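You operate a simulated robot arm through the tools that you are given. There is no shell and no other tool. Be economical: measure what you need, move in short steps, check, and stop when the job is done.

You are at the controls of a simulated two-armed robot. One attempt, no reset.

Task
Push the carton between the blue guides and pack the 1 kg weight in its foam block.
Fine: white foam block in the carton, weight marked out in its hole, both flaps down.

It is judged by the outcome, as a careful person would: the job done as asked, and still so three seconds after it is handed in. It fails if anything else is knocked over, pushed out of place, dropped, spilled or broken.

Robot
Two 6-joint arms with fingered hands on one trunk, on a base that drives. Base frame: it is fixed to the floor where the robot stands at the start and does not move with it; the origin is under the middle of the robot, x ahead of it, y to its left, z up; the surface under the hand at the start is at about z = 0.86. Readings come in m, rad, newtons and seconds.
The left shoulder is at the start at [0.07, 0.191, 0.844], the right one opposite. With the tool pointing down near the work surface each hand reaches from about 0.86 to 0.96 m from the robot's upright axis, wherever it stands, measured 20 degrees to its own side. Places, roughly: back flap of the carton marked export [0.7, 0.1, 1]; blue foam block with hole (8x8x6 cm) [0.4, 0.7, 0.9]; front flap of the carton marked export [0.4, 0.1, 1]; hole of the white foam block with hole [0.4, 0.5, 0.9]; inside of the carton marked export [0.5, 0.1, 0.9]; white foam block with hole (9x9x6 cm) [0.4, 0.5, 0.9]. Payload 4.7 kg a hand.
Tool frame (each hand has its own): the origin (TCP) lies between the finger pads and is the grasp point; the fingertips stand 0.036 m ahead of it; z points along the fingers, y is the line along which they close. The gripper opens to 0.12 m. The gripper's body begins 0.042 m behind the TCP. The gripper is a hand of 5 fingers: y runs from the thumb to the fingers, the wrist lies at [-0.018, -0.113, -0.198] in the tool frame.
Orientation is that of the tool frame in the base frame, as a unit quaternion [x, y, z, w]. With the fingers straight down and the wrist toward the robot, the tool's x, y and z point along [0, 1, 0], [1, 0, 0] and [0, 0, -1] of the base frame.

Tools
- The arms move only by the tool drive_tool. It takes "left_plan", "right_plan" or both (then of equal length, played together; a hand with none holds still); each is a list of rows, each a list of 6 numbers: the turn, a rotation vector about the tool's x, y, z in rad, then the shift along the tool's x, y, z in m. In form: [[rx, ry, rz, dx, dy, dz], ...]. A call has 1 to 8 rows; each row is the pose to reach, as a shift and turn from the pose commanded when the call began, along the tool's axes at that moment. Each row takes 0.2 s and may step no farther than 0.05 m and 0.15 rad from the row before; otherwise, the whole call is refused. A pose out of reach is approached as far as the arm can. The call stops where the force on the tool passes 70 N (or 10 N more than at its start, if that is more) or the arm is blocked; 0.2 s more then pass. In this call time passes only in rows, and 0.2 s behind the last. The reply holds the time, the measured pose of the TCP, the force on the tool along the base axes, the opening and the grip force, in the units named above and with some noise, with the torque about the TCP (base axes, N m) and any sound that the robot's microphone picked up.
- Cameras (640 x 400 px; columns grow to the right, rows downward): "scene" is now at [0.1289, 0.0464, 1.1011]; the picture's right is [0.50, -0.87, 0.00], its down [-0.26, -0.15, -0.95] and it looks along [0.83, 0.47, -0.30] (base axes); focal length 214 px, centre (320, 200). "left" rides on the left gripper at [-0.073, -0.091, -0.143] in its tool frame; the picture's right is [-0.80, -0.28, 0.53], its down [0.53, -0.73, 0.42] and it looks along [0.27, 0.62, 0.74] (tool axes); focal length 234 px, centre (320, 200). "right" rides on the right gripper at [0.073, -0.091, -0.143] in its tool frame; the picture's right is [-0.80, 0.28, -0.53], its down [-0.53, -0.73, 0.42] and it looks along [-0.27, 0.62, 0.74] (tool axes); focal length 234 px, centre (320, 200). There is no depth. A picture from a camera that has moved, and an enlarged one, comes with that camera's place and axes in the base frame and with its lens.
- get_image(camera): a new picture of that camera. It takes no simulated time.
- raise_lower(by): slides the trunk up (or, below 0, down) by that many m; the arms and the scene camera ride with it, the base frame stays. It gives what a move gives, with no picture.
- base_move(legs): drives the robot by 1 to 6 legs, each [ahead, left, turn to the left] in m, m and rad, along the robot's own axes; the way and the turn of a leg run together, so that a leg with both is an arc; at most 1.5 m and 3.142 rad a leg. The arms and the cameras ride along, it lands a little off, and it stops where it bumps. It gives what a move gives.
- curl_fingers(index, middle, ring, little, thumb_bend, thumb_turn, hand): sets how far each is bent, from 0 (flat) to 1 (curled in); at 0.3 the hand is open as for a grip, at 0.7 the pads meet at the TCP. One left out holds its place. A second passes; each finger stops where it meets its share of the squeeze, and holds until it gets a number again. It is the only way to open and close the hand. It gives what a move gives, with no picture; readings hold the bend of each and the force on index, middle, ring, little, thumb and palm. thumb_turn goes from beside the hand (0) to across from the fingers (1), as for a grip.
- aim_head(pan, tilt): turns the head with the scene camera to pan (to the left, within 1.501 rad either way) and tilt (down, from -0.506 to 1.204), counted from straight ahead of the robot. It gives what a move gives.
- inspect(camera, box): a new picture of the part [left, top, right, bottom] of that camera's present view, enlarged. It takes no simulated time.
- job_done(): hands the job in; it is judged then, once.

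Work in short steps. Places have to be worked out from the pictures, the camera data and where the tool is seen: move nearer, look again, correct. Check each grasp and each placing, and mend what went wrong. You have 120 turns and 88 pictures in all, those below and enlarged ones among them. Open the grippers and draw the arms clear of the work before you hand the job in, unless the task says otherwise; then end with one line.

The tools are called after "Request:" by a JSON object that holds its "fn" and its "kwargs". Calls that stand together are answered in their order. drive_tool: Moves the arms, as the interface text tells. Its arguments: {"type":"object","properties":{"left_plan":{"type":"array"},"right_plan":{"type":"array"}},"required":[]} The other tools are called the same way: raise_lower (by) slides the trunk up or down; curl_fingers (index, middle, ring, little, thumb_bend, thumb_turn, hand) moves the fingers one by one; base_move (legs) drives the base; aim_head (pan, tilt) turns the head that bears the scene camera; get_image (camera) takes a picture; inspect (camera, box) takes an enlarged picture of a part of a camera's view; job_done () hands the job in.

At the start:

```text
t: 0.0
left_ee_pos: [0.2617, 0.2515, 0.7552]
left_tcp_rot: [0.385, 0.247, 0.218, 0.862]
left_ft_force: [0.7, -0.2, 0.7]
left_ft_torque: [0.0, -0.02, 0.02]
left_finger_gap: 0.1196
left_grip_force: 0.0
left_shape: jaw
left_bend: [0.3, 0.3, 0.3, 0.3, 0.3, 0.97]
left_finger forces: [0.0, 0.0, 0.1, 0.1, 0.0, 0.0]
right_ee_pos: [0.7078, 0.0261, 1.1535]
right_tcp_rot: [0.707, 0.707, 0.0, 0.0]
right_ft_force: [-0.1, 0.4, 0.5]
right_ft_torque: [-0.04, 0.0, 0.02]
right_finger_gap: 0.1195
right_grip_force: 0.0
right_shape: jaw
right_bend: [0.3, 0.3, 0.3, 0.3, 0.3, 0.98]
right_finger forces: [0.1, 0.0, 0.0, 0.0, 0.1, 0.0]
trunk travel left (down, up): [-0.321, 0.619]
robot x, y, heading: [-0.0015, -0.0016, 0.001]
head pan, tilt: [0.518, 0.302]
```

scene: 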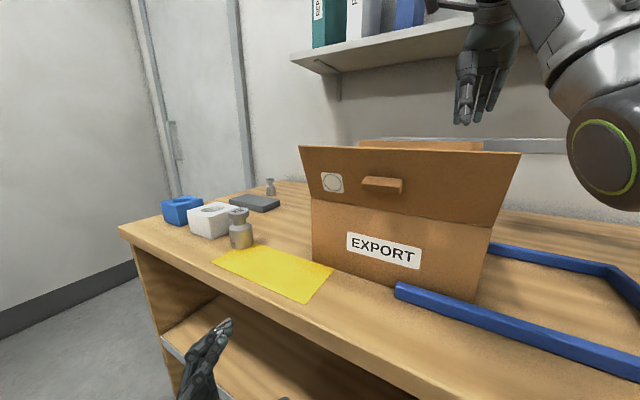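
right: 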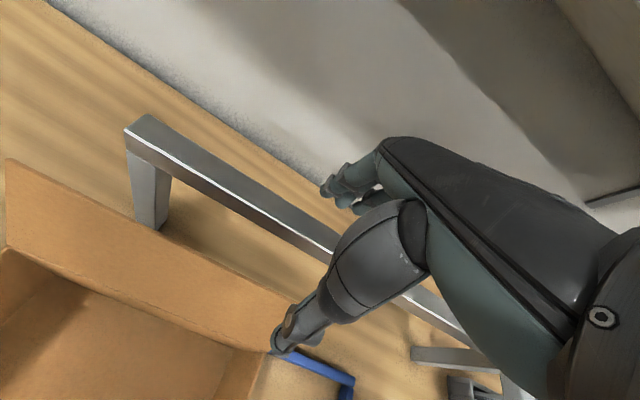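
left: 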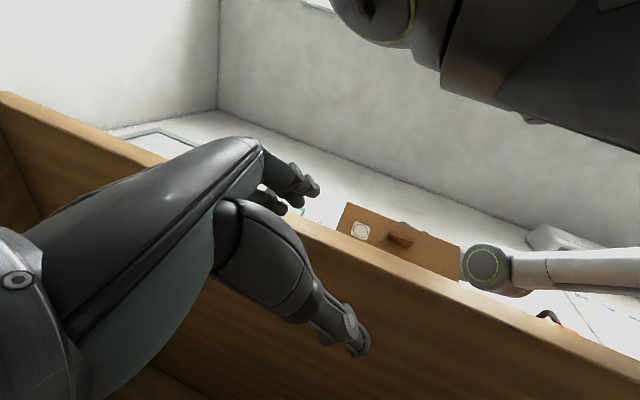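

I'll begin by looking over the bench: enlarge the area with the weights and foam blocks, and turn the head to the right to see the guides.

Request:
{"fn": "inspect", "kwargs": {"camera": "scene", "box": [150, 160, 350, 285]}}

Request:
{"fn": "aim_head", "kwargs": {"pan": -0.1, "tilt": 0.6}}

Request:
{"fn": "get_image", "kwargs": {"camera": "scene"}}

```text
3.20 times, centred on (250, 222) of scene
camera zoom: at [0.1289, 0.0464, 1.1011], right [0.5, -0.87, 0.0], down [-0.26, -0.15, -0.95], along [0.83, 0.47, -0.3], focal length 686 px, centre (544, 128)
```

zoom: 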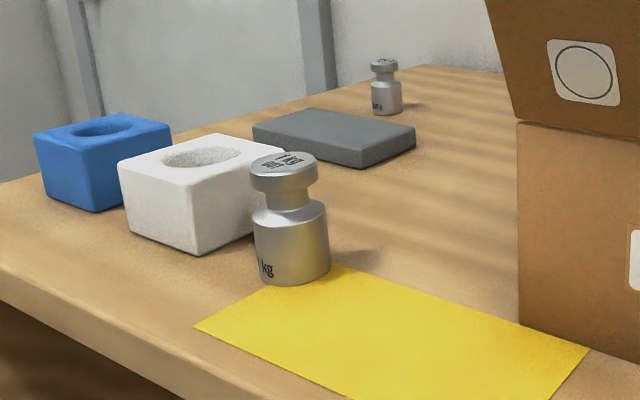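

```text
t: 1.0
left_ee_pos: [0.2616, 0.2531, 0.7561]
left_tcp_rot: [0.385, 0.247, 0.218, 0.862]
left_ft_force: [-0.5, 0.8, -0.5]
left_ft_torque: [0.02, -0.02, -0.01]
left_finger_gap: 0.1198
left_grip_force: 0.0
left_shape: jaw
left_bend: [0.3, 0.3, 0.3, 0.3, 0.3, 0.97]
left_finger forces: [0.0, 0.0, 0.0, 0.1, 0.1, 0.0]
right_ee_pos: [0.7077, 0.0252, 1.1535]
right_tcp_rot: [0.707, 0.707, -0.001, 0.0]
right_ft_force: [0.1, 0.1, -0.3]
right_ft_torque: [-0.02, 0.03, -0.01]
right_finger_gap: 0.1197
right_grip_force: 0.1
right_shape: jaw
right_bend: [0.3, 0.3, 0.3, 0.3, 0.3, 0.98]
right_finger forces: [0.0, 0.0, 0.0, 0.1, 0.1, 0.0]
trunk travel left (down, up): [-0.321, 0.619]
robot x, y, heading: [-0.0027, 0.0009, 0.0]
head pan, tilt: [-0.099, 0.6]
```

```text
83 pictures are left
camera scene: at [0.1357, -0.0086, 1.0739], right [-0.1, -1.0, 0.0], down [-0.56, 0.06, -0.83], along [0.82, -0.08, -0.56], focal length 214 px, centre (320, 200)
```

scene: 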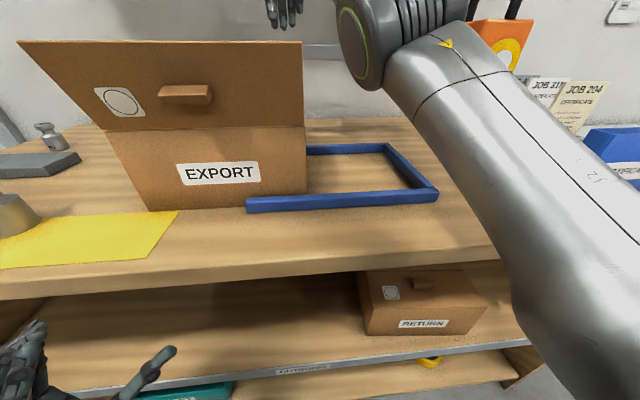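

The guides form a U that opens to the left, so the carton has to go about that far to the right. I'll lift the right hand clear of the flaps and back the base off, because the hands only work about 0.9 m from the robot's axis.

Request:
{"fn": "drive_tool", "kwargs": {"right_plan": [[0, 0, 0, 0, 0, -0.04], [0, 0, 0, 0, 0, -0.08], [0, 0, 0, 0, 0, -0.12]]}}

Request:
{"fn": "base_move", "kwargs": {"legs": [[-0.45, 0, 0]]}}

Request:
{"fn": "raise_lower", "kwargs": {"by": 0.35}}

Request:
{"fn": "aim_head", "kwargs": {"pan": 0.2, "tilt": 0.65}}

Request:
{"fn": "get_image", "kwargs": {"camera": "scene"}}

```text
t: 1.8
left_ee_pos: [0.2605, 0.2543, 0.7556]
left_tcp_rot: [0.383, 0.246, 0.219, 0.863]
left_ft_force: [-1.0, 0.0, -1.0]
left_ft_torque: [0.02, -0.01, 0.02]
left_finger_gap: 0.1198
left_grip_force: 0.1
left_shape: jaw
left_bend: [0.3, 0.3, 0.3, 0.3, 0.3, 0.97]
left_finger forces: [0.1, 0.0, 0.1, 0.1, 0.0, 0.0]
right_ee_pos: [0.6696, 0.0057, 1.2221]
right_tcp_rot: [0.706, 0.708, 0.0, 0.001]
right_ft_force: [-0.4, 0.4, 0.3]
right_ft_torque: [-0.06, -0.06, -0.02]
right_finger_gap: 0.1198
right_grip_force: 0.2
right_shape: jaw
right_bend: [0.3, 0.3, 0.3, 0.3, 0.3, 0.98]
right_finger forces: [0.0, 0.2, 0.1, 0.0, 0.0, 0.0]
right hand out of reach, approached as far as the arm can: row 1, 2, 3
trunk travel left (down, up): [-0.321, 0.619]
robot x, y, heading: [-0.0008, -0.0014, -0.002]
head pan, tilt: [-0.099, 0.6]
```

```text
t: 4.5
left_ee_pos: [-0.1939, 0.2519, 0.7556]
left_tcp_rot: [0.384, 0.248, 0.22, 0.862]
left_ft_force: [-0.7, 0.4, -0.6]
left_ft_torque: [0.03, 0.01, -0.02]
left_finger_gap: 0.1199
left_grip_force: 0.0
left_shape: jaw
left_bend: [0.3, 0.3, 0.3, 0.3, 0.3, 0.97]
left_finger forces: [0.1, 0.0, 0.0, 0.1, 0.0, 0.0]
right_ee_pos: [0.2168, 0.0046, 1.2203]
right_tcp_rot: [0.706, 0.708, 0.0, 0.0]
right_ft_force: [-1.0, 0.5, -0.3]
right_ft_torque: [-0.02, -0.04, -0.02]
right_finger_gap: 0.1201
right_grip_force: 0.0
right_shape: jaw
right_bend: [0.3, 0.3, 0.3, 0.3, 0.3, 0.98]
right_finger forces: [0.1, 0.1, 0.0, 0.0, 0.0, 0.0]
trunk travel left (down, up): [-0.321, 0.619]
robot x, y, heading: [-0.4533, 0.0027, -0.003]
head pan, tilt: [-0.099, 0.6]
```

```text
t: 8.0
left_ee_pos: [-0.1923, 0.2533, 1.1058]
left_tcp_rot: [0.385, 0.248, 0.22, 0.861]
left_ft_force: [0.2, 0.5, -0.7]
left_ft_torque: [0.0, -0.02, -0.02]
left_finger_gap: 0.1201
left_grip_force: 0.0
left_shape: jaw
left_bend: [0.3, 0.3, 0.3, 0.3, 0.3, 0.97]
left_finger forces: [0.0, 0.0, 0.0, 0.1, 0.0, 0.0]
right_ee_pos: [0.2181, 0.0044, 1.5701]
right_tcp_rot: [0.706, 0.708, 0.001, 0.0]
right_ft_force: [-0.1, 0.5, 0.4]
right_ft_torque: [0.03, -0.01, -0.01]
right_finger_gap: 0.1198
right_grip_force: 0.0
right_shape: jaw
right_bend: [0.3, 0.3, 0.3, 0.3, 0.3, 0.98]
right_finger forces: [0.0, 0.0, 0.0, 0.0, 0.1, 0.1]
trunk travel left (down, up): [-0.671, 0.269]
robot x, y, heading: [-0.4575, 0.0028, -0.0]
head pan, tilt: [-0.099, 0.6]
```

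```text
t: 8.8
left_ee_pos: [-0.1939, 0.2528, 1.1059]
left_tcp_rot: [0.385, 0.247, 0.219, 0.862]
left_ft_force: [0.2, -0.6, 0.1]
left_ft_torque: [0.0, 0.01, 0.0]
left_finger_gap: 0.1194
left_grip_force: 0.1
left_shape: jaw
left_bend: [0.3, 0.3, 0.3, 0.3, 0.3, 0.97]
left_finger forces: [0.0, 0.0, 0.0, 0.0, 0.0, 0.1]
right_ee_pos: [0.2184, 0.0036, 1.5706]
right_tcp_rot: [0.707, 0.708, 0.0, 0.0]
right_ft_force: [0.3, -0.3, 0.9]
right_ft_torque: [0.01, -0.04, 0.01]
right_finger_gap: 0.1198
right_grip_force: 0.1
right_shape: jaw
right_bend: [0.3, 0.3, 0.3, 0.3, 0.3, 0.98]
right_finger forces: [0.0, 0.1, 0.0, 0.1, 0.1, 0.1]
trunk travel left (down, up): [-0.671, 0.269]
robot x, y, heading: [-0.4564, -0.0003, 0.006]
head pan, tilt: [0.201, 0.649]
```

```text
82 pictures are left
camera scene: at [-0.3219, 0.0171, 1.4196], right [0.2, -0.98, 0.0], down [-0.59, -0.12, -0.8], along [0.78, 0.16, -0.6], focal length 214 px, centre (320, 200)
```

scene: 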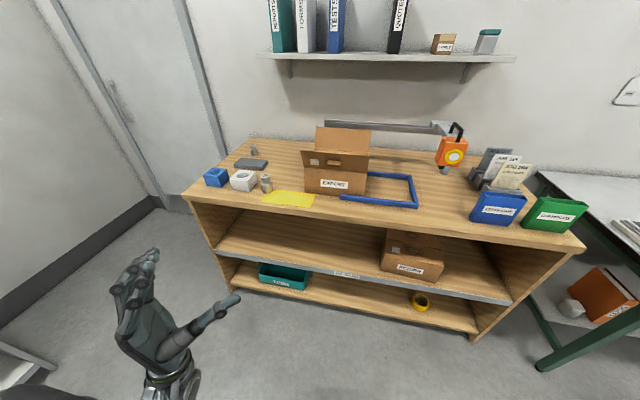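

Now I have the whole scene. I'll enlarge the carton and guide region, and the region with the foam and weights.

Request:
{"fn": "inspect", "kwargs": {"camera": "scene", "box": [195, 135, 325, 215]}}

Request:
{"fn": "inspect", "kwargs": {"camera": "scene", "box": [290, 120, 450, 220]}}

```text
4.92 times, centred on (260, 175) of scene
camera zoom: at [-0.3219, 0.0171, 1.4196], right [0.2, -0.98, 0.0], down [-0.59, -0.12, -0.8], along [0.78, 0.16, -0.6], focal length 1056 px, centre (615, 323)
```

zoom: 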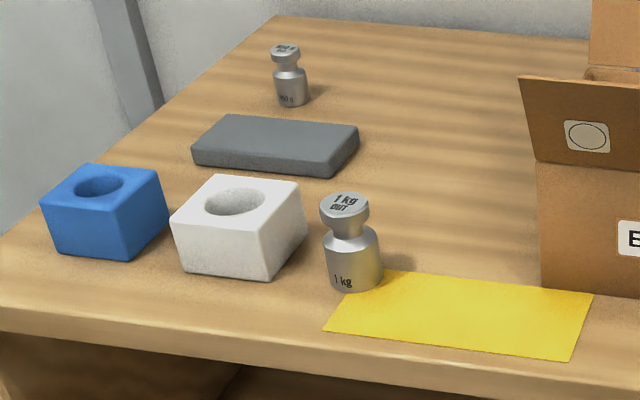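

```text
4.00 times, centred on (370, 170) of scene
camera zoom: at [-0.3219, 0.0171, 1.4196], right [0.2, -0.98, 0.0], down [-0.59, -0.12, -0.8], along [0.78, 0.16, -0.6], focal length 858 px, centre (120, 320)
```

zoom: 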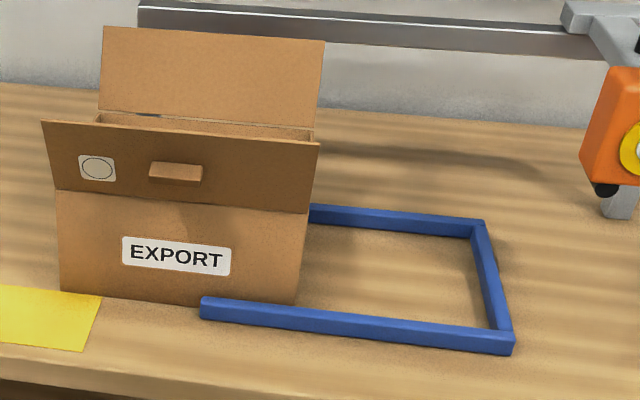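

Only the front weight reads "1 kg / OUT". The carton stands at the mouth of the guides and has to slide about 0.2 m to the right (−y). I'll turn the left hand fingers-down in two calls, with its back facing −y for pushing.

Request:
{"fn": "drive_tool", "kwargs": {"left_plan": [[0.1376, -0.0349, 0.0395, 0.0229, 0.0055, 0.0129], [0.2752, -0.0698, 0.0789, 0.0458, 0.011, 0.0258], [0.4128, -0.1047, 0.1184, 0.0687, 0.0166, 0.0387], [0.5503, -0.1396, 0.1579, 0.0917, 0.0221, 0.0516], [0.6879, -0.1746, 0.1973, 0.1146, 0.0277, 0.0645], [0.8255, -0.2095, 0.2368, 0.1375, 0.0332, 0.0774], [0.9631, -0.2444, 0.2763, 0.1604, 0.0388, 0.0903], [1.1007, -0.2793, 0.3157, 0.1833, 0.0443, 0.1032]]}}

```text
t: 10.6
left_ee_pos: [0.0053, 0.3273, 1.1544]
left_tcp_rot: [0.833, 0.149, 0.132, 0.516]
left_ft_force: [0.4, 0.2, -0.2]
left_ft_torque: [-0.04, 0.04, -0.01]
left_finger_gap: 0.12
left_grip_force: 0.1
left_shape: jaw
left_bend: [0.3, 0.3, 0.3, 0.3, 0.3, 0.98]
left_finger forces: [0.0, 0.0, 0.0, 0.0, 0.1, 0.1]
right_ee_pos: [0.2194, 0.0039, 1.5691]
right_tcp_rot: [0.706, 0.708, -0.001, 0.0]
right_ft_force: [-0.7, -0.1, -0.5]
right_ft_torque: [0.02, 0.04, 0.01]
right_finger_gap: 0.1198
right_grip_force: 0.0
right_shape: jaw
right_bend: [0.3, 0.3, 0.3, 0.3, 0.3, 0.98]
right_finger forces: [0.1, 0.1, 0.0, 0.0, 0.1, 0.1]
trunk travel left (down, up): [-0.671, 0.269]
robot x, y, heading: [-0.4527, -0.0017, -0.0]
head pan, tilt: [0.201, 0.649]
```

The first half of the turn went as planned, so I'll do the second half.

Request:
{"fn": "drive_tool", "kwargs": {"left_plan": [[0.1376, -0.0349, 0.0395, 0.0265, 0.0044, -0.0013], [0.2752, -0.0698, 0.0789, 0.0529, 0.0088, -0.0026], [0.4128, -0.1047, 0.1184, 0.0794, 0.0132, -0.0038], [0.5503, -0.1396, 0.1579, 0.1059, 0.0176, -0.0051], [0.6879, -0.1746, 0.1973, 0.1323, 0.0219, -0.0064], [0.8255, -0.2095, 0.2368, 0.1588, 0.0263, -0.0077], [0.9631, -0.2444, 0.2763, 0.1852, 0.0307, -0.0089], [1.1007, -0.2793, 0.3157, 0.2117, 0.0351, -0.0102]]}}

Request:
{"fn": "get_image", "kwargs": {"camera": "left"}}

```text
t: 12.4
left_ee_pos: [0.1575, 0.3861, 1.1722]
left_tcp_rot: [0.999, 0.019, 0.022, 0.035]
left_ft_force: [-0.2, 0.3, 0.9]
left_ft_torque: [-0.01, -0.04, 0.0]
left_finger_gap: 0.12
left_grip_force: 0.1
left_shape: jaw
left_bend: [0.3, 0.3, 0.3, 0.3, 0.3, 0.98]
left_finger forces: [0.0, 0.0, 0.0, 0.0, 0.0, 0.1]
left hand out of reach, approached as far as the arm can: row 8
right_ee_pos: [0.2169, 0.006, 1.571]
right_tcp_rot: [0.707, 0.708, 0.0, 0.001]
right_ft_force: [-0.1, 1.1, 0.5]
right_ft_torque: [-0.03, -0.05, -0.02]
right_finger_gap: 0.12
right_grip_force: 0.0
right_shape: jaw
right_bend: [0.3, 0.3, 0.3, 0.3, 0.3, 0.98]
right_finger forces: [0.0, 0.1, 0.0, 0.1, 0.0, 0.1]
trunk travel left (down, up): [-0.671, 0.269]
robot x, y, heading: [-0.4516, -0.0003, 0.003]
head pan, tilt: [0.201, 0.649]
```

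```text
79 pictures are left
camera left: at [0.074, 0.4854, 1.3049], right [-0.79, 0.21, -0.58], down [0.52, 0.72, -0.45], along [0.32, -0.66, -0.68], focal length 234 px, centre (320, 200)
```

left: 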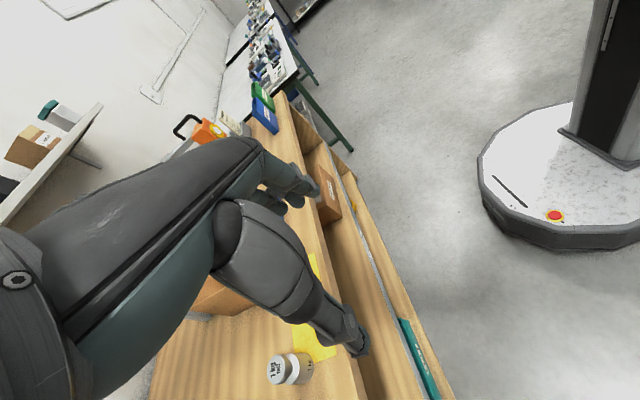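

The hand now points down with its back to the right. In this orientation its reach is about 0.65 m from the shoulder, so I'll drive 0.33 m forward and 0.1 m left, with both hands staying high.

Request:
{"fn": "base_move", "kwargs": {"legs": [[0.33, 0.1, 0]]}}

Request:
{"fn": "aim_head", "kwargs": {"pan": 0.1, "tilt": 0.85}}

Request:
{"fn": "get_image", "kwargs": {"camera": "scene"}}

Request:
{"fn": "get_image", "kwargs": {"camera": "left"}}

```text
t: 14.6
left_ee_pos: [0.4869, 0.4852, 1.1723]
left_tcp_rot: [0.999, 0.018, 0.023, 0.037]
left_ft_force: [-0.2, 0.3, 0.5]
left_ft_torque: [0.0, -0.02, 0.0]
left_finger_gap: 0.1197
left_grip_force: 0.1
left_shape: jaw
left_bend: [0.3, 0.3, 0.3, 0.3, 0.3, 0.98]
left_finger forces: [0.0, 0.0, 0.1, 0.0, 0.0, 0.1]
right_ee_pos: [0.5471, 0.1042, 1.571]
right_tcp_rot: [0.707, 0.707, 0.0, 0.0]
right_ft_force: [-0.4, -0.6, 0.5]
right_ft_torque: [0.02, -0.04, -0.01]
right_finger_gap: 0.12
right_grip_force: 0.1
right_shape: jaw
right_bend: [0.3, 0.3, 0.3, 0.3, 0.3, 0.98]
right_finger forces: [0.0, 0.0, 0.0, 0.0, 0.0, 0.0]
trunk travel left (down, up): [-0.671, 0.269]
robot x, y, heading: [-0.1258, 0.0984, 0.001]
head pan, tilt: [0.201, 0.649]
```

```text
t: 15.3
left_ee_pos: [0.4882, 0.4862, 1.1709]
left_tcp_rot: [0.999, 0.019, 0.023, 0.037]
left_ft_force: [0.6, 0.6, -0.1]
left_ft_torque: [-0.01, 0.01, -0.03]
left_finger_gap: 0.1199
left_grip_force: 0.1
left_shape: jaw
left_bend: [0.3, 0.3, 0.3, 0.3, 0.3, 0.98]
left_finger forces: [0.1, 0.0, 0.0, 0.1, 0.1, 0.1]
right_ee_pos: [0.5481, 0.1051, 1.5706]
right_tcp_rot: [0.708, 0.707, 0.0, 0.0]
right_ft_force: [-0.3, 1.0, -0.3]
right_ft_torque: [0.0, 0.05, -0.01]
right_finger_gap: 0.1199
right_grip_force: 0.0
right_shape: jaw
right_bend: [0.3, 0.3, 0.3, 0.3, 0.3, 0.98]
right_finger forces: [0.0, 0.0, 0.0, 0.0, 0.0, 0.0]
trunk travel left (down, up): [-0.671, 0.269]
robot x, y, heading: [-0.1314, 0.1003, 0.003]
head pan, tilt: [0.099, 0.85]
```

```text
78 pictures are left
camera scene: at [0.0018, 0.1085, 1.4029], right [0.1, -0.99, 0.0], down [-0.75, -0.08, -0.66], along [0.66, 0.07, -0.75], focal length 214 px, centre (320, 200)
```

scene: 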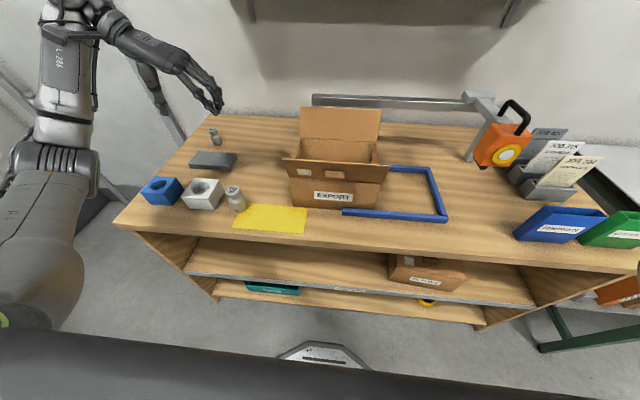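

```text
77 pictures are left
camera left: at [0.4061, 0.5845, 1.3041], right [-0.79, 0.21, -0.58], down [0.53, 0.72, -0.45], along [0.32, -0.66, -0.68], focal length 234 px, centre (320, 200)
```

left: 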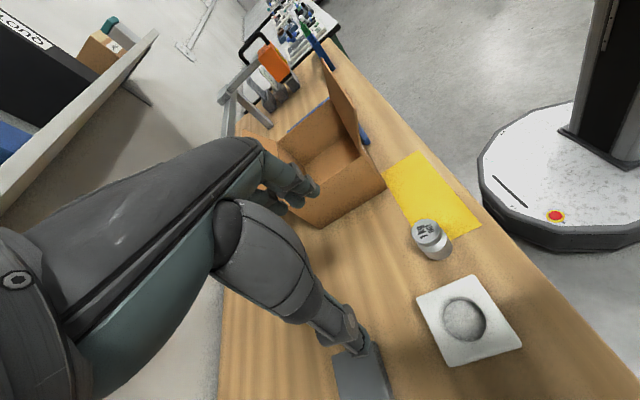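

The view is good here. I'll zoom in on the carton and guides for exact numbers before lowering the hand.

Request:
{"fn": "inspect", "kwargs": {"camera": "scene", "box": [270, 100, 460, 225]}}

Request:
{"fn": "inspect", "kwargs": {"camera": "scene", "box": [130, 115, 310, 240]}}

```text
3.20 times, centred on (365, 162) of scene
camera zoom: at [0.0018, 0.1085, 1.4029], right [0.1, -0.99, 0.0], down [-0.75, -0.08, -0.66], along [0.66, 0.07, -0.75], focal length 686 px, centre (176, 320)
```

zoom: 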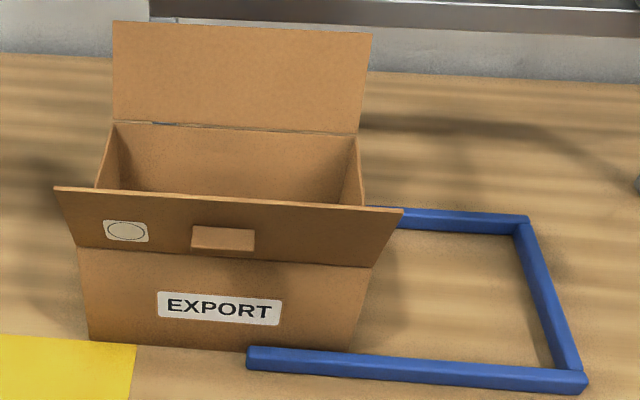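

```text
3.20 times, centred on (220, 178) of scene
camera zoom: at [0.0018, 0.1085, 1.4029], right [0.1, -0.99, 0.0], down [-0.75, -0.08, -0.66], along [0.66, 0.07, -0.75], focal length 686 px, centre (640, 272)
```

zoom: 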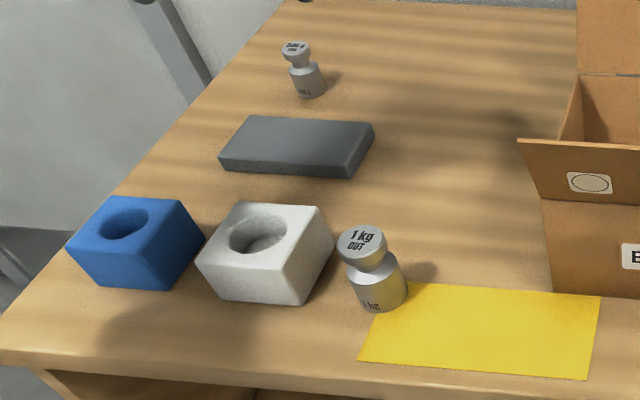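

The carton's front-left bottom corner is at about (0.440, 0.242) and its front-right at (0.452, −0.025), so it is skewed about 2.5°. The inside of the guides runs over x≈0.435–0.645, ending at y≈−0.215. I'll lower the left hand beside the carton's left wall at (0.545, 0.38, 0.91).

Request:
{"fn": "drive_tool", "kwargs": {"left_plan": [[0.02, -0.01, 0.01, 0.01, 0.022, 0.03], [0.04, -0.02, 0.02, 0.02, 0.044, 0.06], [0.06, -0.035, 0.03, 0.03, 0.066, 0.1], [0.074, -0.046, 0.037, 0.041, 0.088, 0.14], [0.074, -0.046, 0.037, 0.041, 0.088, 0.185], [0.074, -0.046, 0.037, 0.041, 0.088, 0.23], [0.074, -0.046, 0.037, 0.041, 0.088, 0.27]]}}

Request:
{"fn": "get_image", "kwargs": {"camera": "scene"}}

Request:
{"fn": "get_image", "kwargs": {"camera": "left"}}

```text
t: 16.9
left_ee_pos: [0.5449, 0.3794, 0.9091]
left_tcp_rot: [1.0, -0.002, -0.001, -0.001]
left_ft_force: [0.6, 0.6, 0.9]
left_ft_torque: [0.02, 0.01, 0.0]
left_finger_gap: 0.1199
left_grip_force: 0.1
left_shape: jaw
left_bend: [0.3, 0.3, 0.3, 0.3, 0.3, 0.98]
left_finger forces: [0.0, 0.0, 0.1, 0.0, 0.1, 0.0]
left hand out of reach, approached as far as the arm can: row 2, 3, 4
right_ee_pos: [0.5484, 0.1042, 1.5704]
right_tcp_rot: [0.707, 0.707, 0.001, 0.0]
right_ft_force: [-0.3, -0.1, -0.2]
right_ft_torque: [0.01, -0.01, 0.01]
right_finger_gap: 0.12
right_grip_force: 0.0
right_shape: jaw
right_bend: [0.3, 0.3, 0.3, 0.3, 0.3, 0.98]
right_finger forces: [0.0, 0.1, 0.1, 0.1, 0.0, 0.0]
trunk travel left (down, up): [-0.671, 0.269]
robot x, y, heading: [-0.1257, 0.1004, 0.0]
head pan, tilt: [0.099, 0.85]
```

```text
74 pictures are left
camera scene: at [0.002, 0.1079, 1.4029], right [0.1, -0.99, 0.0], down [-0.75, -0.07, -0.66], along [0.66, 0.07, -0.75], focal length 214 px, centre (320, 200)
```

scene: 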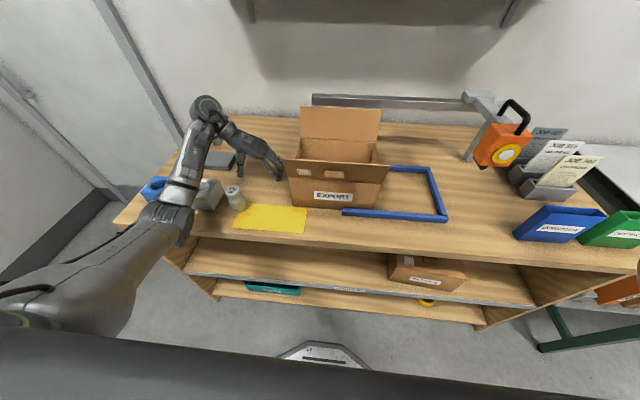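

```text
73 pictures are left
camera left: at [0.4724, 0.4704, 1.0537], right [-0.8, 0.28, -0.52], down [0.53, 0.73, -0.42], along [0.26, -0.62, -0.74], focal length 234 px, centre (320, 200)
```

left: 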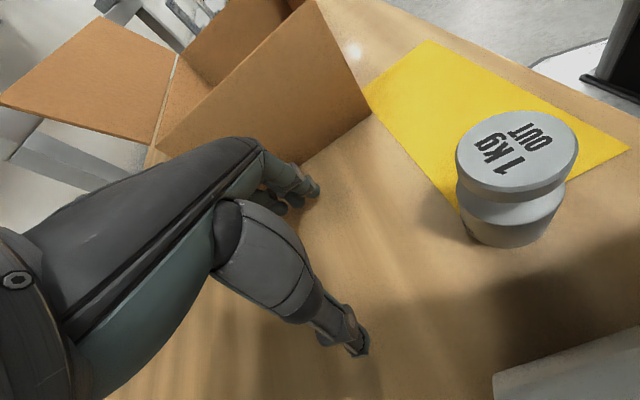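

The hand is beside the carton, but the elbow looks low near the weight. I'll raise the trunk 0.12 m and bring the hand back down 0.10 m, so the elbow rides higher before I push.

Request:
{"fn": "raise_lower", "kwargs": {"by": 0.12}}

Request:
{"fn": "drive_tool", "kwargs": {"left_plan": [[0, 0, 0, 0, 0, 0.04], [0, 0, 0, 0, 0, 0.08], [0, 0, 0, 0, 0, 0.105]]}}

Request:
{"fn": "get_image", "kwargs": {"camera": "scene"}}

```text
t: 18.4
left_ee_pos: [0.5439, 0.3794, 1.0299]
left_tcp_rot: [1.0, -0.001, -0.001, 0.0]
left_ft_force: [0.6, 0.3, -0.5]
left_ft_torque: [0.0, 0.02, 0.01]
left_finger_gap: 0.1197
left_grip_force: 0.0
left_shape: jaw
left_bend: [0.3, 0.3, 0.3, 0.3, 0.3, 0.98]
left_finger forces: [0.0, 0.0, 0.0, 0.0, 0.0, 0.0]
right_ee_pos: [0.5485, 0.104, 1.69]
right_tcp_rot: [0.707, 0.707, 0.0, 0.001]
right_ft_force: [0.5, -0.4, -0.4]
right_ft_torque: [0.01, 0.01, -0.01]
right_finger_gap: 0.1201
right_grip_force: 0.1
right_shape: jaw
right_bend: [0.3, 0.3, 0.3, 0.3, 0.3, 0.98]
right_finger forces: [0.1, 0.1, 0.0, 0.0, 0.1, 0.1]
trunk travel left (down, up): [-0.791, 0.149]
robot x, y, heading: [-0.1244, 0.0997, 0.003]
head pan, tilt: [0.099, 0.85]
```

```text
t: 19.2
left_ee_pos: [0.5435, 0.3801, 0.9238]
left_tcp_rot: [1.0, -0.001, 0.0, 0.0]
left_ft_force: [0.4, -0.4, -0.8]
left_ft_torque: [-0.03, 0.01, -0.03]
left_finger_gap: 0.1202
left_grip_force: 0.1
left_shape: jaw
left_bend: [0.3, 0.3, 0.3, 0.3, 0.3, 0.98]
left_finger forces: [0.0, 0.0, 0.1, 0.0, 0.0, 0.0]
right_ee_pos: [0.5491, 0.1044, 1.6906]
right_tcp_rot: [0.707, 0.707, 0.0, 0.0]
right_ft_force: [0.4, 0.4, -0.2]
right_ft_torque: [-0.01, 0.01, 0.04]
right_finger_gap: 0.1201
right_grip_force: 0.2
right_shape: jaw
right_bend: [0.3, 0.3, 0.3, 0.3, 0.3, 0.98]
right_finger forces: [0.1, 0.0, 0.1, 0.1, 0.0, 0.0]
trunk travel left (down, up): [-0.791, 0.149]
robot x, y, heading: [-0.1258, 0.1009, -0.002]
head pan, tilt: [0.099, 0.85]
```

```text
72 pictures are left
camera scene: at [0.0013, 0.1081, 1.523], right [0.1, -0.99, 0.0], down [-0.75, -0.07, -0.66], along [0.66, 0.07, -0.75], focal length 214 px, centre (320, 200)
```

scene: 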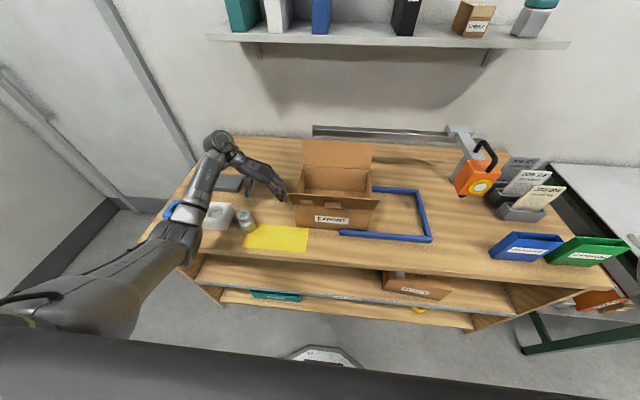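

The elbow is clear now. I'll push toward −y in small steps and watch for contact.

Request:
{"fn": "drive_tool", "kwargs": {"left_plan": [[0, 0, 0, 0, 0.02, 0], [0, 0, 0, 0, 0.04, 0], [0, 0, 0, 0, 0.06, 0], [0, 0, 0, 0, 0.08, 0], [0, 0, 0, 0, 0.1, 0], [0, 0, 0, 0, 0.12, 0]]}}

Request:
{"fn": "get_image", "kwargs": {"camera": "scene"}}

Request:
{"fn": "get_image", "kwargs": {"camera": "left"}}

```text
t: 20.6
left_ee_pos: [0.5439, 0.2594, 0.9259]
left_tcp_rot: [1.0, -0.001, 0.0, -0.001]
left_ft_force: [-0.6, 1.5, 0.3]
left_ft_torque: [-0.03, 0.0, -0.05]
left_finger_gap: 0.1195
left_grip_force: 0.0
left_shape: jaw
left_bend: [0.3, 0.31, 0.3, 0.3, 0.3, 0.98]
left_finger forces: [0.1, 1.1, 0.0, 0.1, 0.1, 0.1]
right_ee_pos: [0.5476, 0.1035, 1.6896]
right_tcp_rot: [0.708, 0.706, 0.0, 0.0]
right_ft_force: [0.9, 0.1, -0.1]
right_ft_torque: [-0.01, 0.0, 0.01]
right_finger_gap: 0.12
right_grip_force: 0.0
right_shape: jaw
right_bend: [0.3, 0.3, 0.3, 0.3, 0.3, 0.98]
right_finger forces: [0.0, 0.0, 0.1, 0.0, 0.0, 0.0]
trunk travel left (down, up): [-0.791, 0.149]
robot x, y, heading: [-0.1248, 0.1034, -0.001]
head pan, tilt: [0.099, 0.85]
```

```text
71 pictures are left
camera scene: at [0.0011, 0.1075, 1.523], right [0.1, -0.99, 0.0], down [-0.75, -0.07, -0.66], along [0.66, 0.07, -0.75], focal length 214 px, centre (320, 200)
```

scene: 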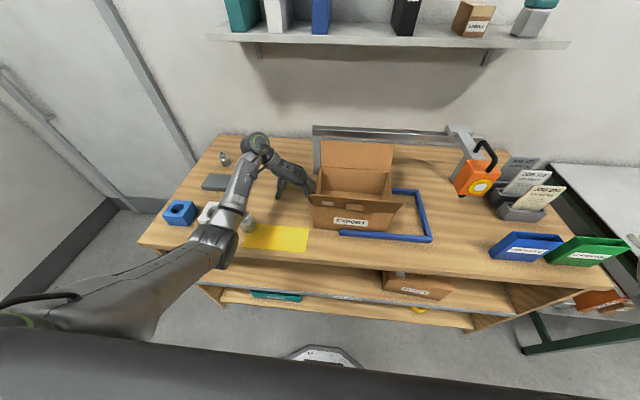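

```text
70 pictures are left
camera left: at [0.4707, 0.3496, 1.0699], right [-0.8, 0.28, -0.52], down [0.53, 0.73, -0.42], along [0.27, -0.62, -0.74], focal length 234 px, centre (320, 200)
```

left: 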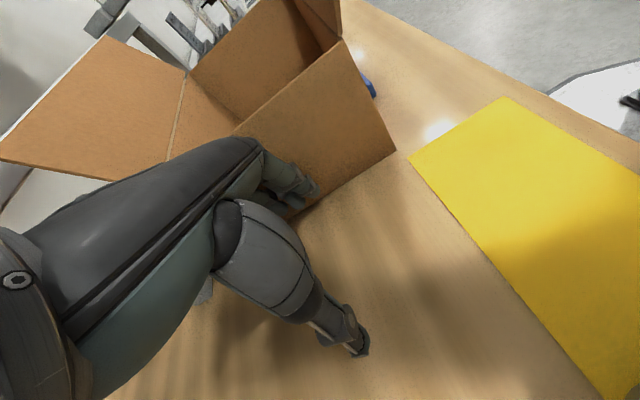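

The carton slides well at about 1.5 N. It still has about 0.13 m to go, so I'll keep pushing.

Request:
{"fn": "drive_tool", "kwargs": {"left_plan": [[0, 0, 0, 0, 0.02, 0], [0, 0, 0, 0, 0.04, 0], [0, 0, 0, 0, 0.06, 0], [0, 0, 0, 0, 0.08, 0], [0, 0, 0, 0, 0.1, 0]]}}

Request:
{"fn": "inspect", "kwargs": {"camera": "scene", "box": [180, 120, 460, 260]}}

```text
t: 21.9
left_ee_pos: [0.544, 0.1581, 0.9253]
left_tcp_rot: [1.0, 0.0, 0.0, -0.001]
left_ft_force: [0.1, 1.2, 0.3]
left_ft_torque: [-0.05, 0.0, 0.04]
left_finger_gap: 0.1197
left_grip_force: 0.1
left_shape: jaw
left_bend: [0.3, 0.31, 0.3, 0.3, 0.3, 0.98]
left_finger forces: [0.0, 1.2, 0.1, 0.0, 0.1, 0.1]
right_ee_pos: [0.5481, 0.1046, 1.6887]
right_tcp_rot: [0.707, 0.707, 0.0, 0.0]
right_ft_force: [-0.4, -0.4, -0.8]
right_ft_torque: [0.01, -0.01, -0.02]
right_finger_gap: 0.1196
right_grip_force: 0.1
right_shape: jaw
right_bend: [0.3, 0.3, 0.3, 0.3, 0.3, 0.98]
right_finger forces: [0.1, 0.0, 0.1, 0.0, 0.0, 0.1]
trunk travel left (down, up): [-0.791, 0.149]
robot x, y, heading: [-0.1258, 0.0992, -0.003]
head pan, tilt: [0.099, 0.85]
```

```text
2.29 times, centred on (320, 190) of scene
camera zoom: at [0.0011, 0.1072, 1.523], right [0.1, -0.99, 0.0], down [-0.75, -0.07, -0.66], along [0.66, 0.07, -0.75], focal length 490 px, centre (320, 223)
```

zoom: 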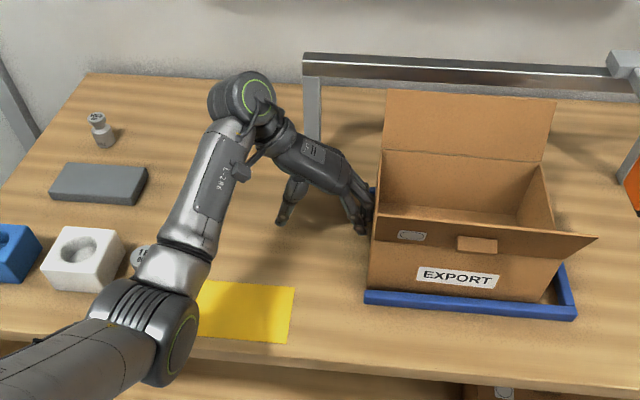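

It is nearly at the end stop. I'll creep forward in 5 mm steps and watch the force.

Request:
{"fn": "drive_tool", "kwargs": {"left_plan": [[0, 0, 0, 0, 0.005, 0], [0, 0, 0, 0, 0.01, 0], [0, 0, 0, 0, 0.015, 0], [0, 0, 0, 0, 0.02, 0]]}}

Request:
{"fn": "inspect", "kwargs": {"camera": "scene", "box": [320, 140, 460, 260]}}

```text
t: 22.9
left_ee_pos: [0.5438, 0.1403, 0.9261]
left_tcp_rot: [1.0, 0.0, -0.001, 0.0]
left_ft_force: [-0.1, 0.3, -0.4]
left_ft_torque: [0.0, 0.03, 0.02]
left_finger_gap: 0.1196
left_grip_force: 0.0
left_shape: jaw
left_bend: [0.3, 0.31, 0.3, 0.3, 0.3, 0.98]
left_finger forces: [0.0, 1.1, 0.0, 0.1, 0.0, 0.1]
right_ee_pos: [0.5487, 0.1043, 1.6892]
right_tcp_rot: [0.708, 0.707, 0.0, 0.0]
right_ft_force: [0.8, 0.0, -0.2]
right_ft_torque: [0.05, 0.0, 0.01]
right_finger_gap: 0.1201
right_grip_force: 0.0
right_shape: jaw
right_bend: [0.3, 0.3, 0.3, 0.3, 0.3, 0.98]
right_finger forces: [0.0, 0.0, 0.0, 0.0, 0.0, 0.1]
trunk travel left (down, up): [-0.791, 0.149]
robot x, y, heading: [-0.1281, 0.1017, -0.001]
head pan, tilt: [0.099, 0.85]
```

```text
3.33 times, centred on (390, 200) of scene
camera zoom: at [0.0011, 0.108, 1.5229], right [0.1, -0.99, 0.0], down [-0.75, -0.07, -0.66], along [0.66, 0.07, -0.75], focal length 715 px, centre (87, 200)
```

zoom: 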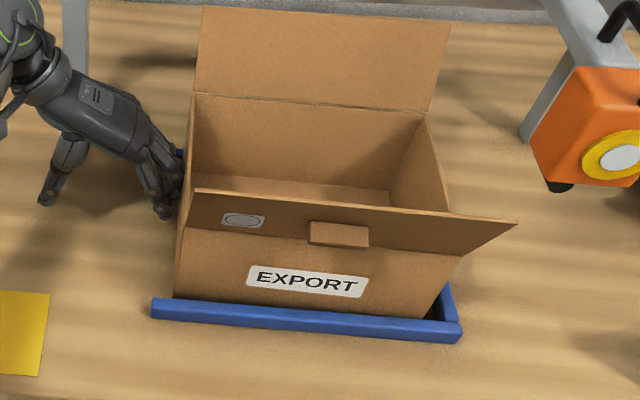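

About 1 cm remains to the end stop, so I'll push a little more until the force rises.

Request:
{"fn": "drive_tool", "kwargs": {"left_plan": [[0, 0, 0, 0, 0.004, 0], [0, 0, 0, 0, 0.008, 0], [0, 0, 0, 0, 0.012, 0]]}}

Request:
{"fn": "inspect", "kwargs": {"camera": "scene", "box": [320, 140, 460, 260]}}

```text
t: 23.6
left_ee_pos: [0.5443, 0.1264, 0.9244]
left_tcp_rot: [1.0, 0.0, 0.0, -0.001]
left_ft_force: [0.1, 0.7, 0.8]
left_ft_torque: [-0.07, 0.01, -0.01]
left_finger_gap: 0.1196
left_grip_force: 0.1
left_shape: jaw
left_bend: [0.3, 0.31, 0.3, 0.3, 0.3, 0.98]
left_finger forces: [0.1, 1.4, 0.0, 0.1, 0.0, 0.1]
right_ee_pos: [0.5481, 0.1048, 1.6907]
right_tcp_rot: [0.707, 0.707, 0.0, 0.0]
right_ft_force: [-0.6, -0.6, -0.3]
right_ft_torque: [0.0, 0.0, 0.01]
right_finger_gap: 0.1199
right_grip_force: 0.1
right_shape: jaw
right_bend: [0.3, 0.3, 0.3, 0.3, 0.3, 0.98]
right_finger forces: [0.1, 0.0, 0.0, 0.0, 0.0, 0.0]
trunk travel left (down, up): [-0.791, 0.149]
robot x, y, heading: [-0.1238, 0.1, 0.002]
head pan, tilt: [0.099, 0.85]
```

```text
3.33 times, centred on (390, 200) of scene
camera zoom: at [0.0011, 0.1082, 1.5229], right [0.1, -0.99, 0.0], down [-0.75, -0.07, -0.66], along [0.66, 0.07, -0.75], focal length 715 px, centre (87, 200)
```

zoom: 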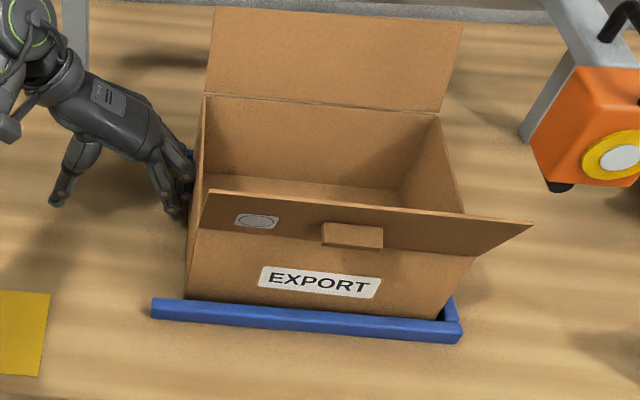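

One more small step should seat it against the stop.

Request:
{"fn": "drive_tool", "kwargs": {"left_plan": [[0, 0, 0, 0, 0.004, 0], [0, 0, 0, 0, 0.008, 0]]}}

Request:
{"fn": "inspect", "kwargs": {"camera": "scene", "box": [320, 140, 460, 260]}}

```text
t: 24.2
left_ee_pos: [0.5427, 0.1215, 0.9246]
left_tcp_rot: [1.0, 0.001, 0.0, -0.001]
left_ft_force: [-3.0, 12.9, 4.2]
left_ft_torque: [-0.62, -0.12, -0.13]
left_finger_gap: 0.1194
left_grip_force: 0.1
left_shape: jaw
left_bend: [0.3, 0.33, 0.3, 0.3, 0.3, 0.98]
left_finger forces: [0.0, 13.4, 0.0, 0.0, 0.0, 0.1]
right_ee_pos: [0.5475, 0.1081, 1.69]
right_tcp_rot: [0.707, 0.708, 0.0, 0.001]
right_ft_force: [0.0, 0.8, 0.5]
right_ft_torque: [0.02, -0.02, 0.04]
right_finger_gap: 0.12
right_grip_force: 0.1
right_shape: jaw
right_bend: [0.3, 0.3, 0.3, 0.3, 0.3, 0.98]
right_finger forces: [0.0, 0.1, 0.1, 0.0, 0.1, 0.1]
trunk travel left (down, up): [-0.791, 0.149]
robot x, y, heading: [-0.1203, 0.1045, -0.003]
head pan, tilt: [0.099, 0.85]
```

```text
3.33 times, centred on (390, 200) of scene
camera zoom: at [-0.0001, 0.1107, 1.523], right [0.1, -0.99, 0.0], down [-0.75, -0.08, -0.66], along [0.66, 0.07, -0.75], focal length 715 px, centre (87, 200)
```

zoom: 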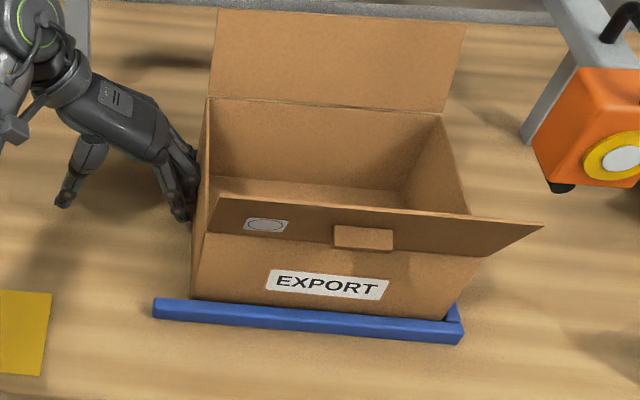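

The force rose to 13 N, so the carton is seated against the end stop, spanning roughly y −0.215 to 0.05 between the guides. I'll back the left hand off and lift it.

Request:
{"fn": "drive_tool", "kwargs": {"left_plan": [[0, 0, 0, 0, -0.03, 0], [0, 0, 0, 0, -0.07, 0], [0, 0, 0, 0, -0.1, -0.03], [0, 0, 0, 0, -0.12, -0.07], [0, 0, 0, 0, -0.13, -0.11], [0, 0, 0, 0, -0.13, -0.15], [0, 0, 0, 0, -0.13, -0.19], [0, 0, 0, 0, -0.13, -0.22]]}}

Request:
{"fn": "base_move", "kwargs": {"legs": [[-0.26, 0.05, 0]]}}

Request:
{"fn": "drive_tool", "kwargs": {"left_plan": [[0, 0, -0.143, 0, 0, 0], [0, 0, -0.286, 0, 0, 0], [0, 0, -0.429, 0, 0, 0], [0, 0, -0.572, 0, 0, 0], [0, 0, -0.715, 0, 0, 0], [0, 0, -0.858, 0, 0, 0], [0, 0, -1.0, 0, 0, 0], [0, 0, -1.143, 0, 0, 0]]}}

Request:
{"fn": "get_image", "kwargs": {"camera": "scene"}}

```text
t: 26.1
left_ee_pos: [0.5588, 0.2511, 1.1345]
left_tcp_rot: [1.0, 0.003, 0.003, 0.008]
left_ft_force: [0.1, -0.1, 0.0]
left_ft_torque: [-0.02, -0.02, 0.01]
left_finger_gap: 0.1198
left_grip_force: 0.0
left_shape: jaw
left_bend: [0.3, 0.3, 0.3, 0.3, 0.3, 0.98]
left_finger forces: [0.0, 0.1, 0.0, 0.0, 0.0, 0.0]
left hand out of reach, approached as far as the arm can: row 7, 8
right_ee_pos: [0.5487, 0.1046, 1.6902]
right_tcp_rot: [0.707, 0.707, 0.0, -0.001]
right_ft_force: [-0.6, 0.2, -1.1]
right_ft_torque: [0.01, 0.0, 0.05]
right_finger_gap: 0.1197
right_grip_force: 0.0
right_shape: jaw
right_bend: [0.3, 0.3, 0.3, 0.3, 0.3, 0.98]
right_finger forces: [0.0, 0.0, 0.1, 0.0, 0.0, 0.0]
trunk travel left (down, up): [-0.791, 0.149]
robot x, y, heading: [-0.1239, 0.0989, -0.001]
head pan, tilt: [0.099, 0.85]
```

```text
t: 27.9
left_ee_pos: [0.2997, 0.2991, 1.1335]
left_tcp_rot: [1.0, 0.002, 0.002, 0.007]
left_ft_force: [-0.5, 0.2, -0.2]
left_ft_torque: [0.01, 0.03, -0.01]
left_finger_gap: 0.1199
left_grip_force: 0.1
left_shape: jaw
left_bend: [0.3, 0.3, 0.3, 0.3, 0.3, 0.98]
left_finger forces: [0.1, 0.0, 0.0, 0.1, 0.0, 0.0]
right_ee_pos: [0.2912, 0.1527, 1.6889]
right_tcp_rot: [0.707, 0.707, 0.0, 0.0]
right_ft_force: [0.4, -0.6, 0.4]
right_ft_torque: [0.02, 0.01, 0.01]
right_finger_gap: 0.1197
right_grip_force: 0.0
right_shape: jaw
right_bend: [0.3, 0.3, 0.3, 0.3, 0.3, 0.98]
right_finger forces: [0.0, 0.0, 0.0, 0.0, 0.1, 0.0]
trunk travel left (down, up): [-0.791, 0.149]
robot x, y, heading: [-0.381, 0.1534, 0.002]
head pan, tilt: [0.099, 0.85]
```

```text
t: 29.7
left_ee_pos: [0.3136, 0.2736, 1.0815]
left_tcp_rot: [0.859, 0.511, 0.026, -0.008]
left_ft_force: [0.1, -0.5, 0.3]
left_ft_torque: [0.01, 0.0, -0.01]
left_finger_gap: 0.12
left_grip_force: 0.1
left_shape: jaw
left_bend: [0.3, 0.3, 0.3, 0.3, 0.3, 0.98]
left_finger forces: [0.1, 0.0, 0.1, 0.0, 0.1, 0.0]
left hand out of reach, approached as far as the arm can: row 6, 7, 8
right_ee_pos: [0.287, 0.15, 1.6895]
right_tcp_rot: [0.707, 0.707, 0.0, -0.001]
right_ft_force: [0.9, 0.1, -0.6]
right_ft_torque: [0.04, -0.02, 0.0]
right_finger_gap: 0.1199
right_grip_force: 0.1
right_shape: jaw
right_bend: [0.3, 0.3, 0.3, 0.3, 0.3, 0.98]
right_finger forces: [0.0, 0.0, 0.0, 0.0, 0.0, 0.0]
trunk travel left (down, up): [-0.791, 0.149]
robot x, y, heading: [-0.3841, 0.1486, 0.004]
head pan, tilt: [0.099, 0.85]
```

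```text
65 pictures are left
camera scene: at [-0.26, 0.1556, 1.5231], right [0.1, -1.0, 0.0], down [-0.75, -0.07, -0.66], along [0.66, 0.07, -0.75], focal length 214 px, centre (320, 200)
```

scene: 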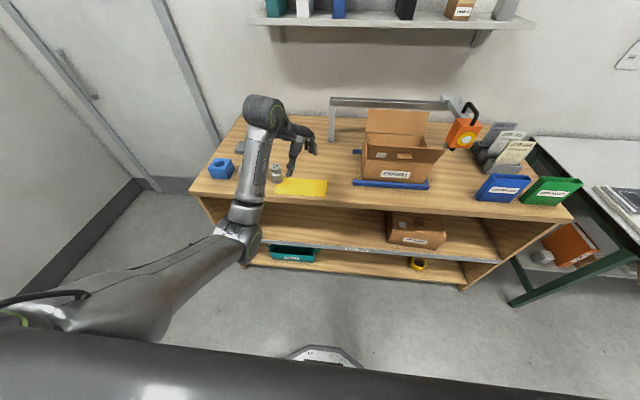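

The arm has a minimum reach in this orientation. I'll back up 6 cm and send the hand out over the weight at (0.412, 0.417), finishing the turn to the standard down pose.

Request:
{"fn": "base_move", "kwargs": {"legs": [[-0.06, 0, 0]]}}

Request:
{"fn": "drive_tool", "kwargs": {"left_plan": [[0.004, -0.01, -0.095, 0.04, 0.014, -0.006], [0.009, -0.021, -0.195, 0.08, 0.028, -0.011], [0.013, -0.032, -0.3, 0.12, 0.042, -0.017], [0.017, -0.042, -0.4, 0.16, 0.056, -0.022], [0.0214, -0.0527, -0.497, 0.203, 0.071, -0.028]]}}

Request:
{"fn": "get_image", "kwargs": {"camera": "left"}}

Request:
{"fn": "get_image", "kwargs": {"camera": "scene"}}

```text
t: 30.7
left_ee_pos: [0.2624, 0.2767, 1.076]
left_tcp_rot: [0.859, 0.511, 0.022, -0.01]
left_ft_force: [0.5, -0.6, -0.1]
left_ft_torque: [-0.01, 0.08, -0.02]
left_finger_gap: 0.1201
left_grip_force: 0.1
left_shape: jaw
left_bend: [0.3, 0.3, 0.3, 0.3, 0.3, 0.98]
left_finger forces: [0.0, 0.0, 0.0, 0.0, 0.1, 0.0]
right_ee_pos: [0.2405, 0.1526, 1.6831]
right_tcp_rot: [0.708, 0.706, -0.004, -0.003]
right_ft_force: [1.9, -0.2, -0.1]
right_ft_torque: [-0.04, 0.12, 0.02]
right_finger_gap: 0.1202
right_grip_force: 0.1
right_shape: jaw
right_bend: [0.3, 0.3, 0.3, 0.3, 0.3, 0.98]
right_finger forces: [0.1, 0.0, 0.0, 0.0, 0.0, 0.0]
trunk travel left (down, up): [-0.791, 0.149]
robot x, y, heading: [-0.4415, 0.1529, 0.003]
head pan, tilt: [0.099, 0.85]
```

```text
t: 32.1
left_ee_pos: [0.5637, 0.396, 1.3126]
left_tcp_rot: [0.746, 0.628, 0.171, 0.141]
left_ft_force: [0.4, -0.2, -2.1]
left_ft_torque: [0.06, -0.06, 0.03]
left_finger_gap: 0.1198
left_grip_force: 0.0
left_shape: jaw
left_bend: [0.3, 0.3, 0.3, 0.3, 0.3, 0.98]
left_finger forces: [0.0, 0.0, 0.0, 0.0, 0.1, 0.1]
left hand out of reach, approached as far as the arm can: row 1, 2, 3, 4, 5
right_ee_pos: [0.2252, 0.1476, 1.69]
right_tcp_rot: [0.707, 0.707, 0.002, -0.001]
right_ft_force: [-0.1, -0.8, 0.1]
right_ft_torque: [0.05, -0.04, 0.01]
right_finger_gap: 0.1201
right_grip_force: 0.2
right_shape: jaw
right_bend: [0.3, 0.3, 0.3, 0.3, 0.3, 0.98]
right_finger forces: [0.1, 0.0, 0.1, 0.0, 0.1, 0.1]
trunk travel left (down, up): [-0.791, 0.149]
robot x, y, heading: [-0.4458, 0.1528, -0.004]
head pan, tilt: [0.099, 0.85]
stopped in row 5 (left hand): the arm was blocked; the commanded pose is now the measured one
```

```text
64 pictures are left
camera left: at [0.41, 0.3391, 1.3979], right [-0.14, -0.74, -0.65], down [-0.39, 0.65, -0.65], along [0.91, 0.16, -0.38], focal length 234 px, centre (320, 200)
```

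left: 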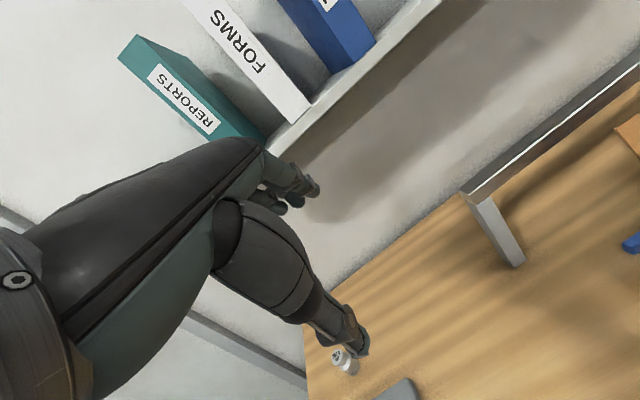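

```text
63 pictures are left
camera scene: at [-0.3218, 0.1539, 1.5232], right [0.1, -1.0, 0.0], down [-0.75, -0.07, -0.66], along [0.66, 0.07, -0.75], focal length 214 px, centre (320, 200)
```

scene: 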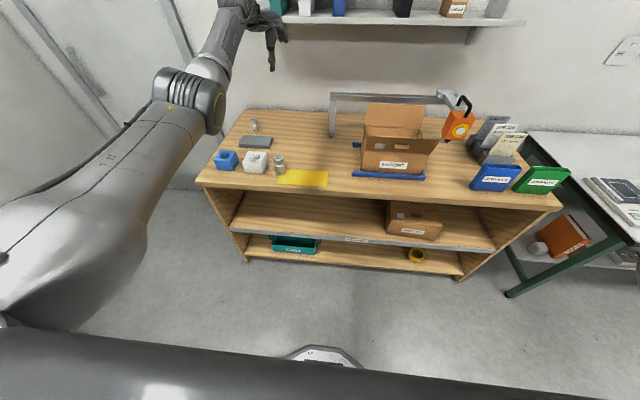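

The arm flipped into another elbow posture, but nothing was touched. It is high and clear, so I'll now go to the standard down pose above the weight, at a radius of about 0.9 m.

Request:
{"fn": "drive_tool", "kwargs": {"left_plan": [[0.074, -0.007, -0.028, -0.0026, -0.035, 0.0136], [0.148, -0.014, -0.056, -0.005, -0.069, 0.027], [0.223, -0.021, -0.084, -0.0077, -0.104, 0.041], [0.297, -0.029, -0.112, -0.01, -0.139, 0.054], [0.371, -0.036, -0.14, -0.013, -0.173, 0.068], [0.445, -0.043, -0.168, -0.0153, -0.208, 0.0814]]}}

Request:
{"fn": "get_image", "kwargs": {"camera": "scene"}}

```text
t: 33.5
left_ee_pos: [0.5134, 0.4396, 1.1529]
left_tcp_rot: [0.723, 0.691, -0.003, 0.005]
left_ft_force: [0.5, -0.5, 0.0]
left_ft_torque: [0.0, 0.0, -0.02]
left_finger_gap: 0.12
left_grip_force: 0.2
left_shape: jaw
left_bend: [0.3, 0.3, 0.3, 0.3, 0.3, 0.98]
left_finger forces: [0.0, 0.0, 0.0, 0.0, 0.1, 0.1]
left hand out of reach, approached as far as the arm can: row 1, 2, 3, 4, 5, 6
right_ee_pos: [0.2308, 0.1535, 1.6889]
right_tcp_rot: [0.708, 0.706, -0.002, -0.002]
right_ft_force: [0.4, 0.2, 0.1]
right_ft_torque: [-0.01, -0.02, 0.0]
right_finger_gap: 0.1197
right_grip_force: 0.1
right_shape: jaw
right_bend: [0.3, 0.3, 0.3, 0.3, 0.3, 0.98]
right_finger forces: [0.1, 0.0, 0.1, 0.0, 0.0, 0.0]
trunk travel left (down, up): [-0.791, 0.149]
robot x, y, heading: [-0.4407, 0.1489, -0.002]
head pan, tilt: [0.099, 0.85]
```

```text
62 pictures are left
camera scene: at [-0.3185, 0.1581, 1.523], right [0.1, -0.99, 0.0], down [-0.75, -0.07, -0.66], along [0.66, 0.07, -0.75], focal length 214 px, centre (320, 200)
```

scene: 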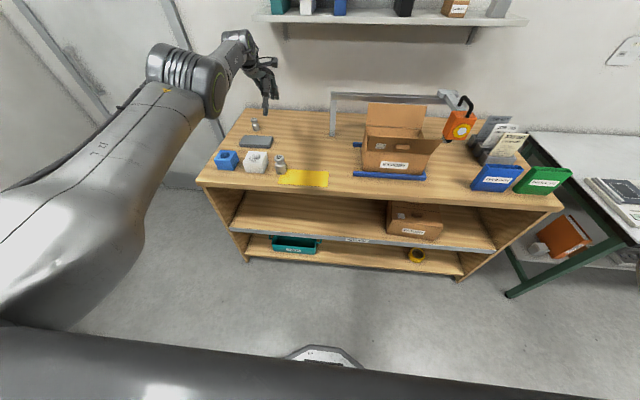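

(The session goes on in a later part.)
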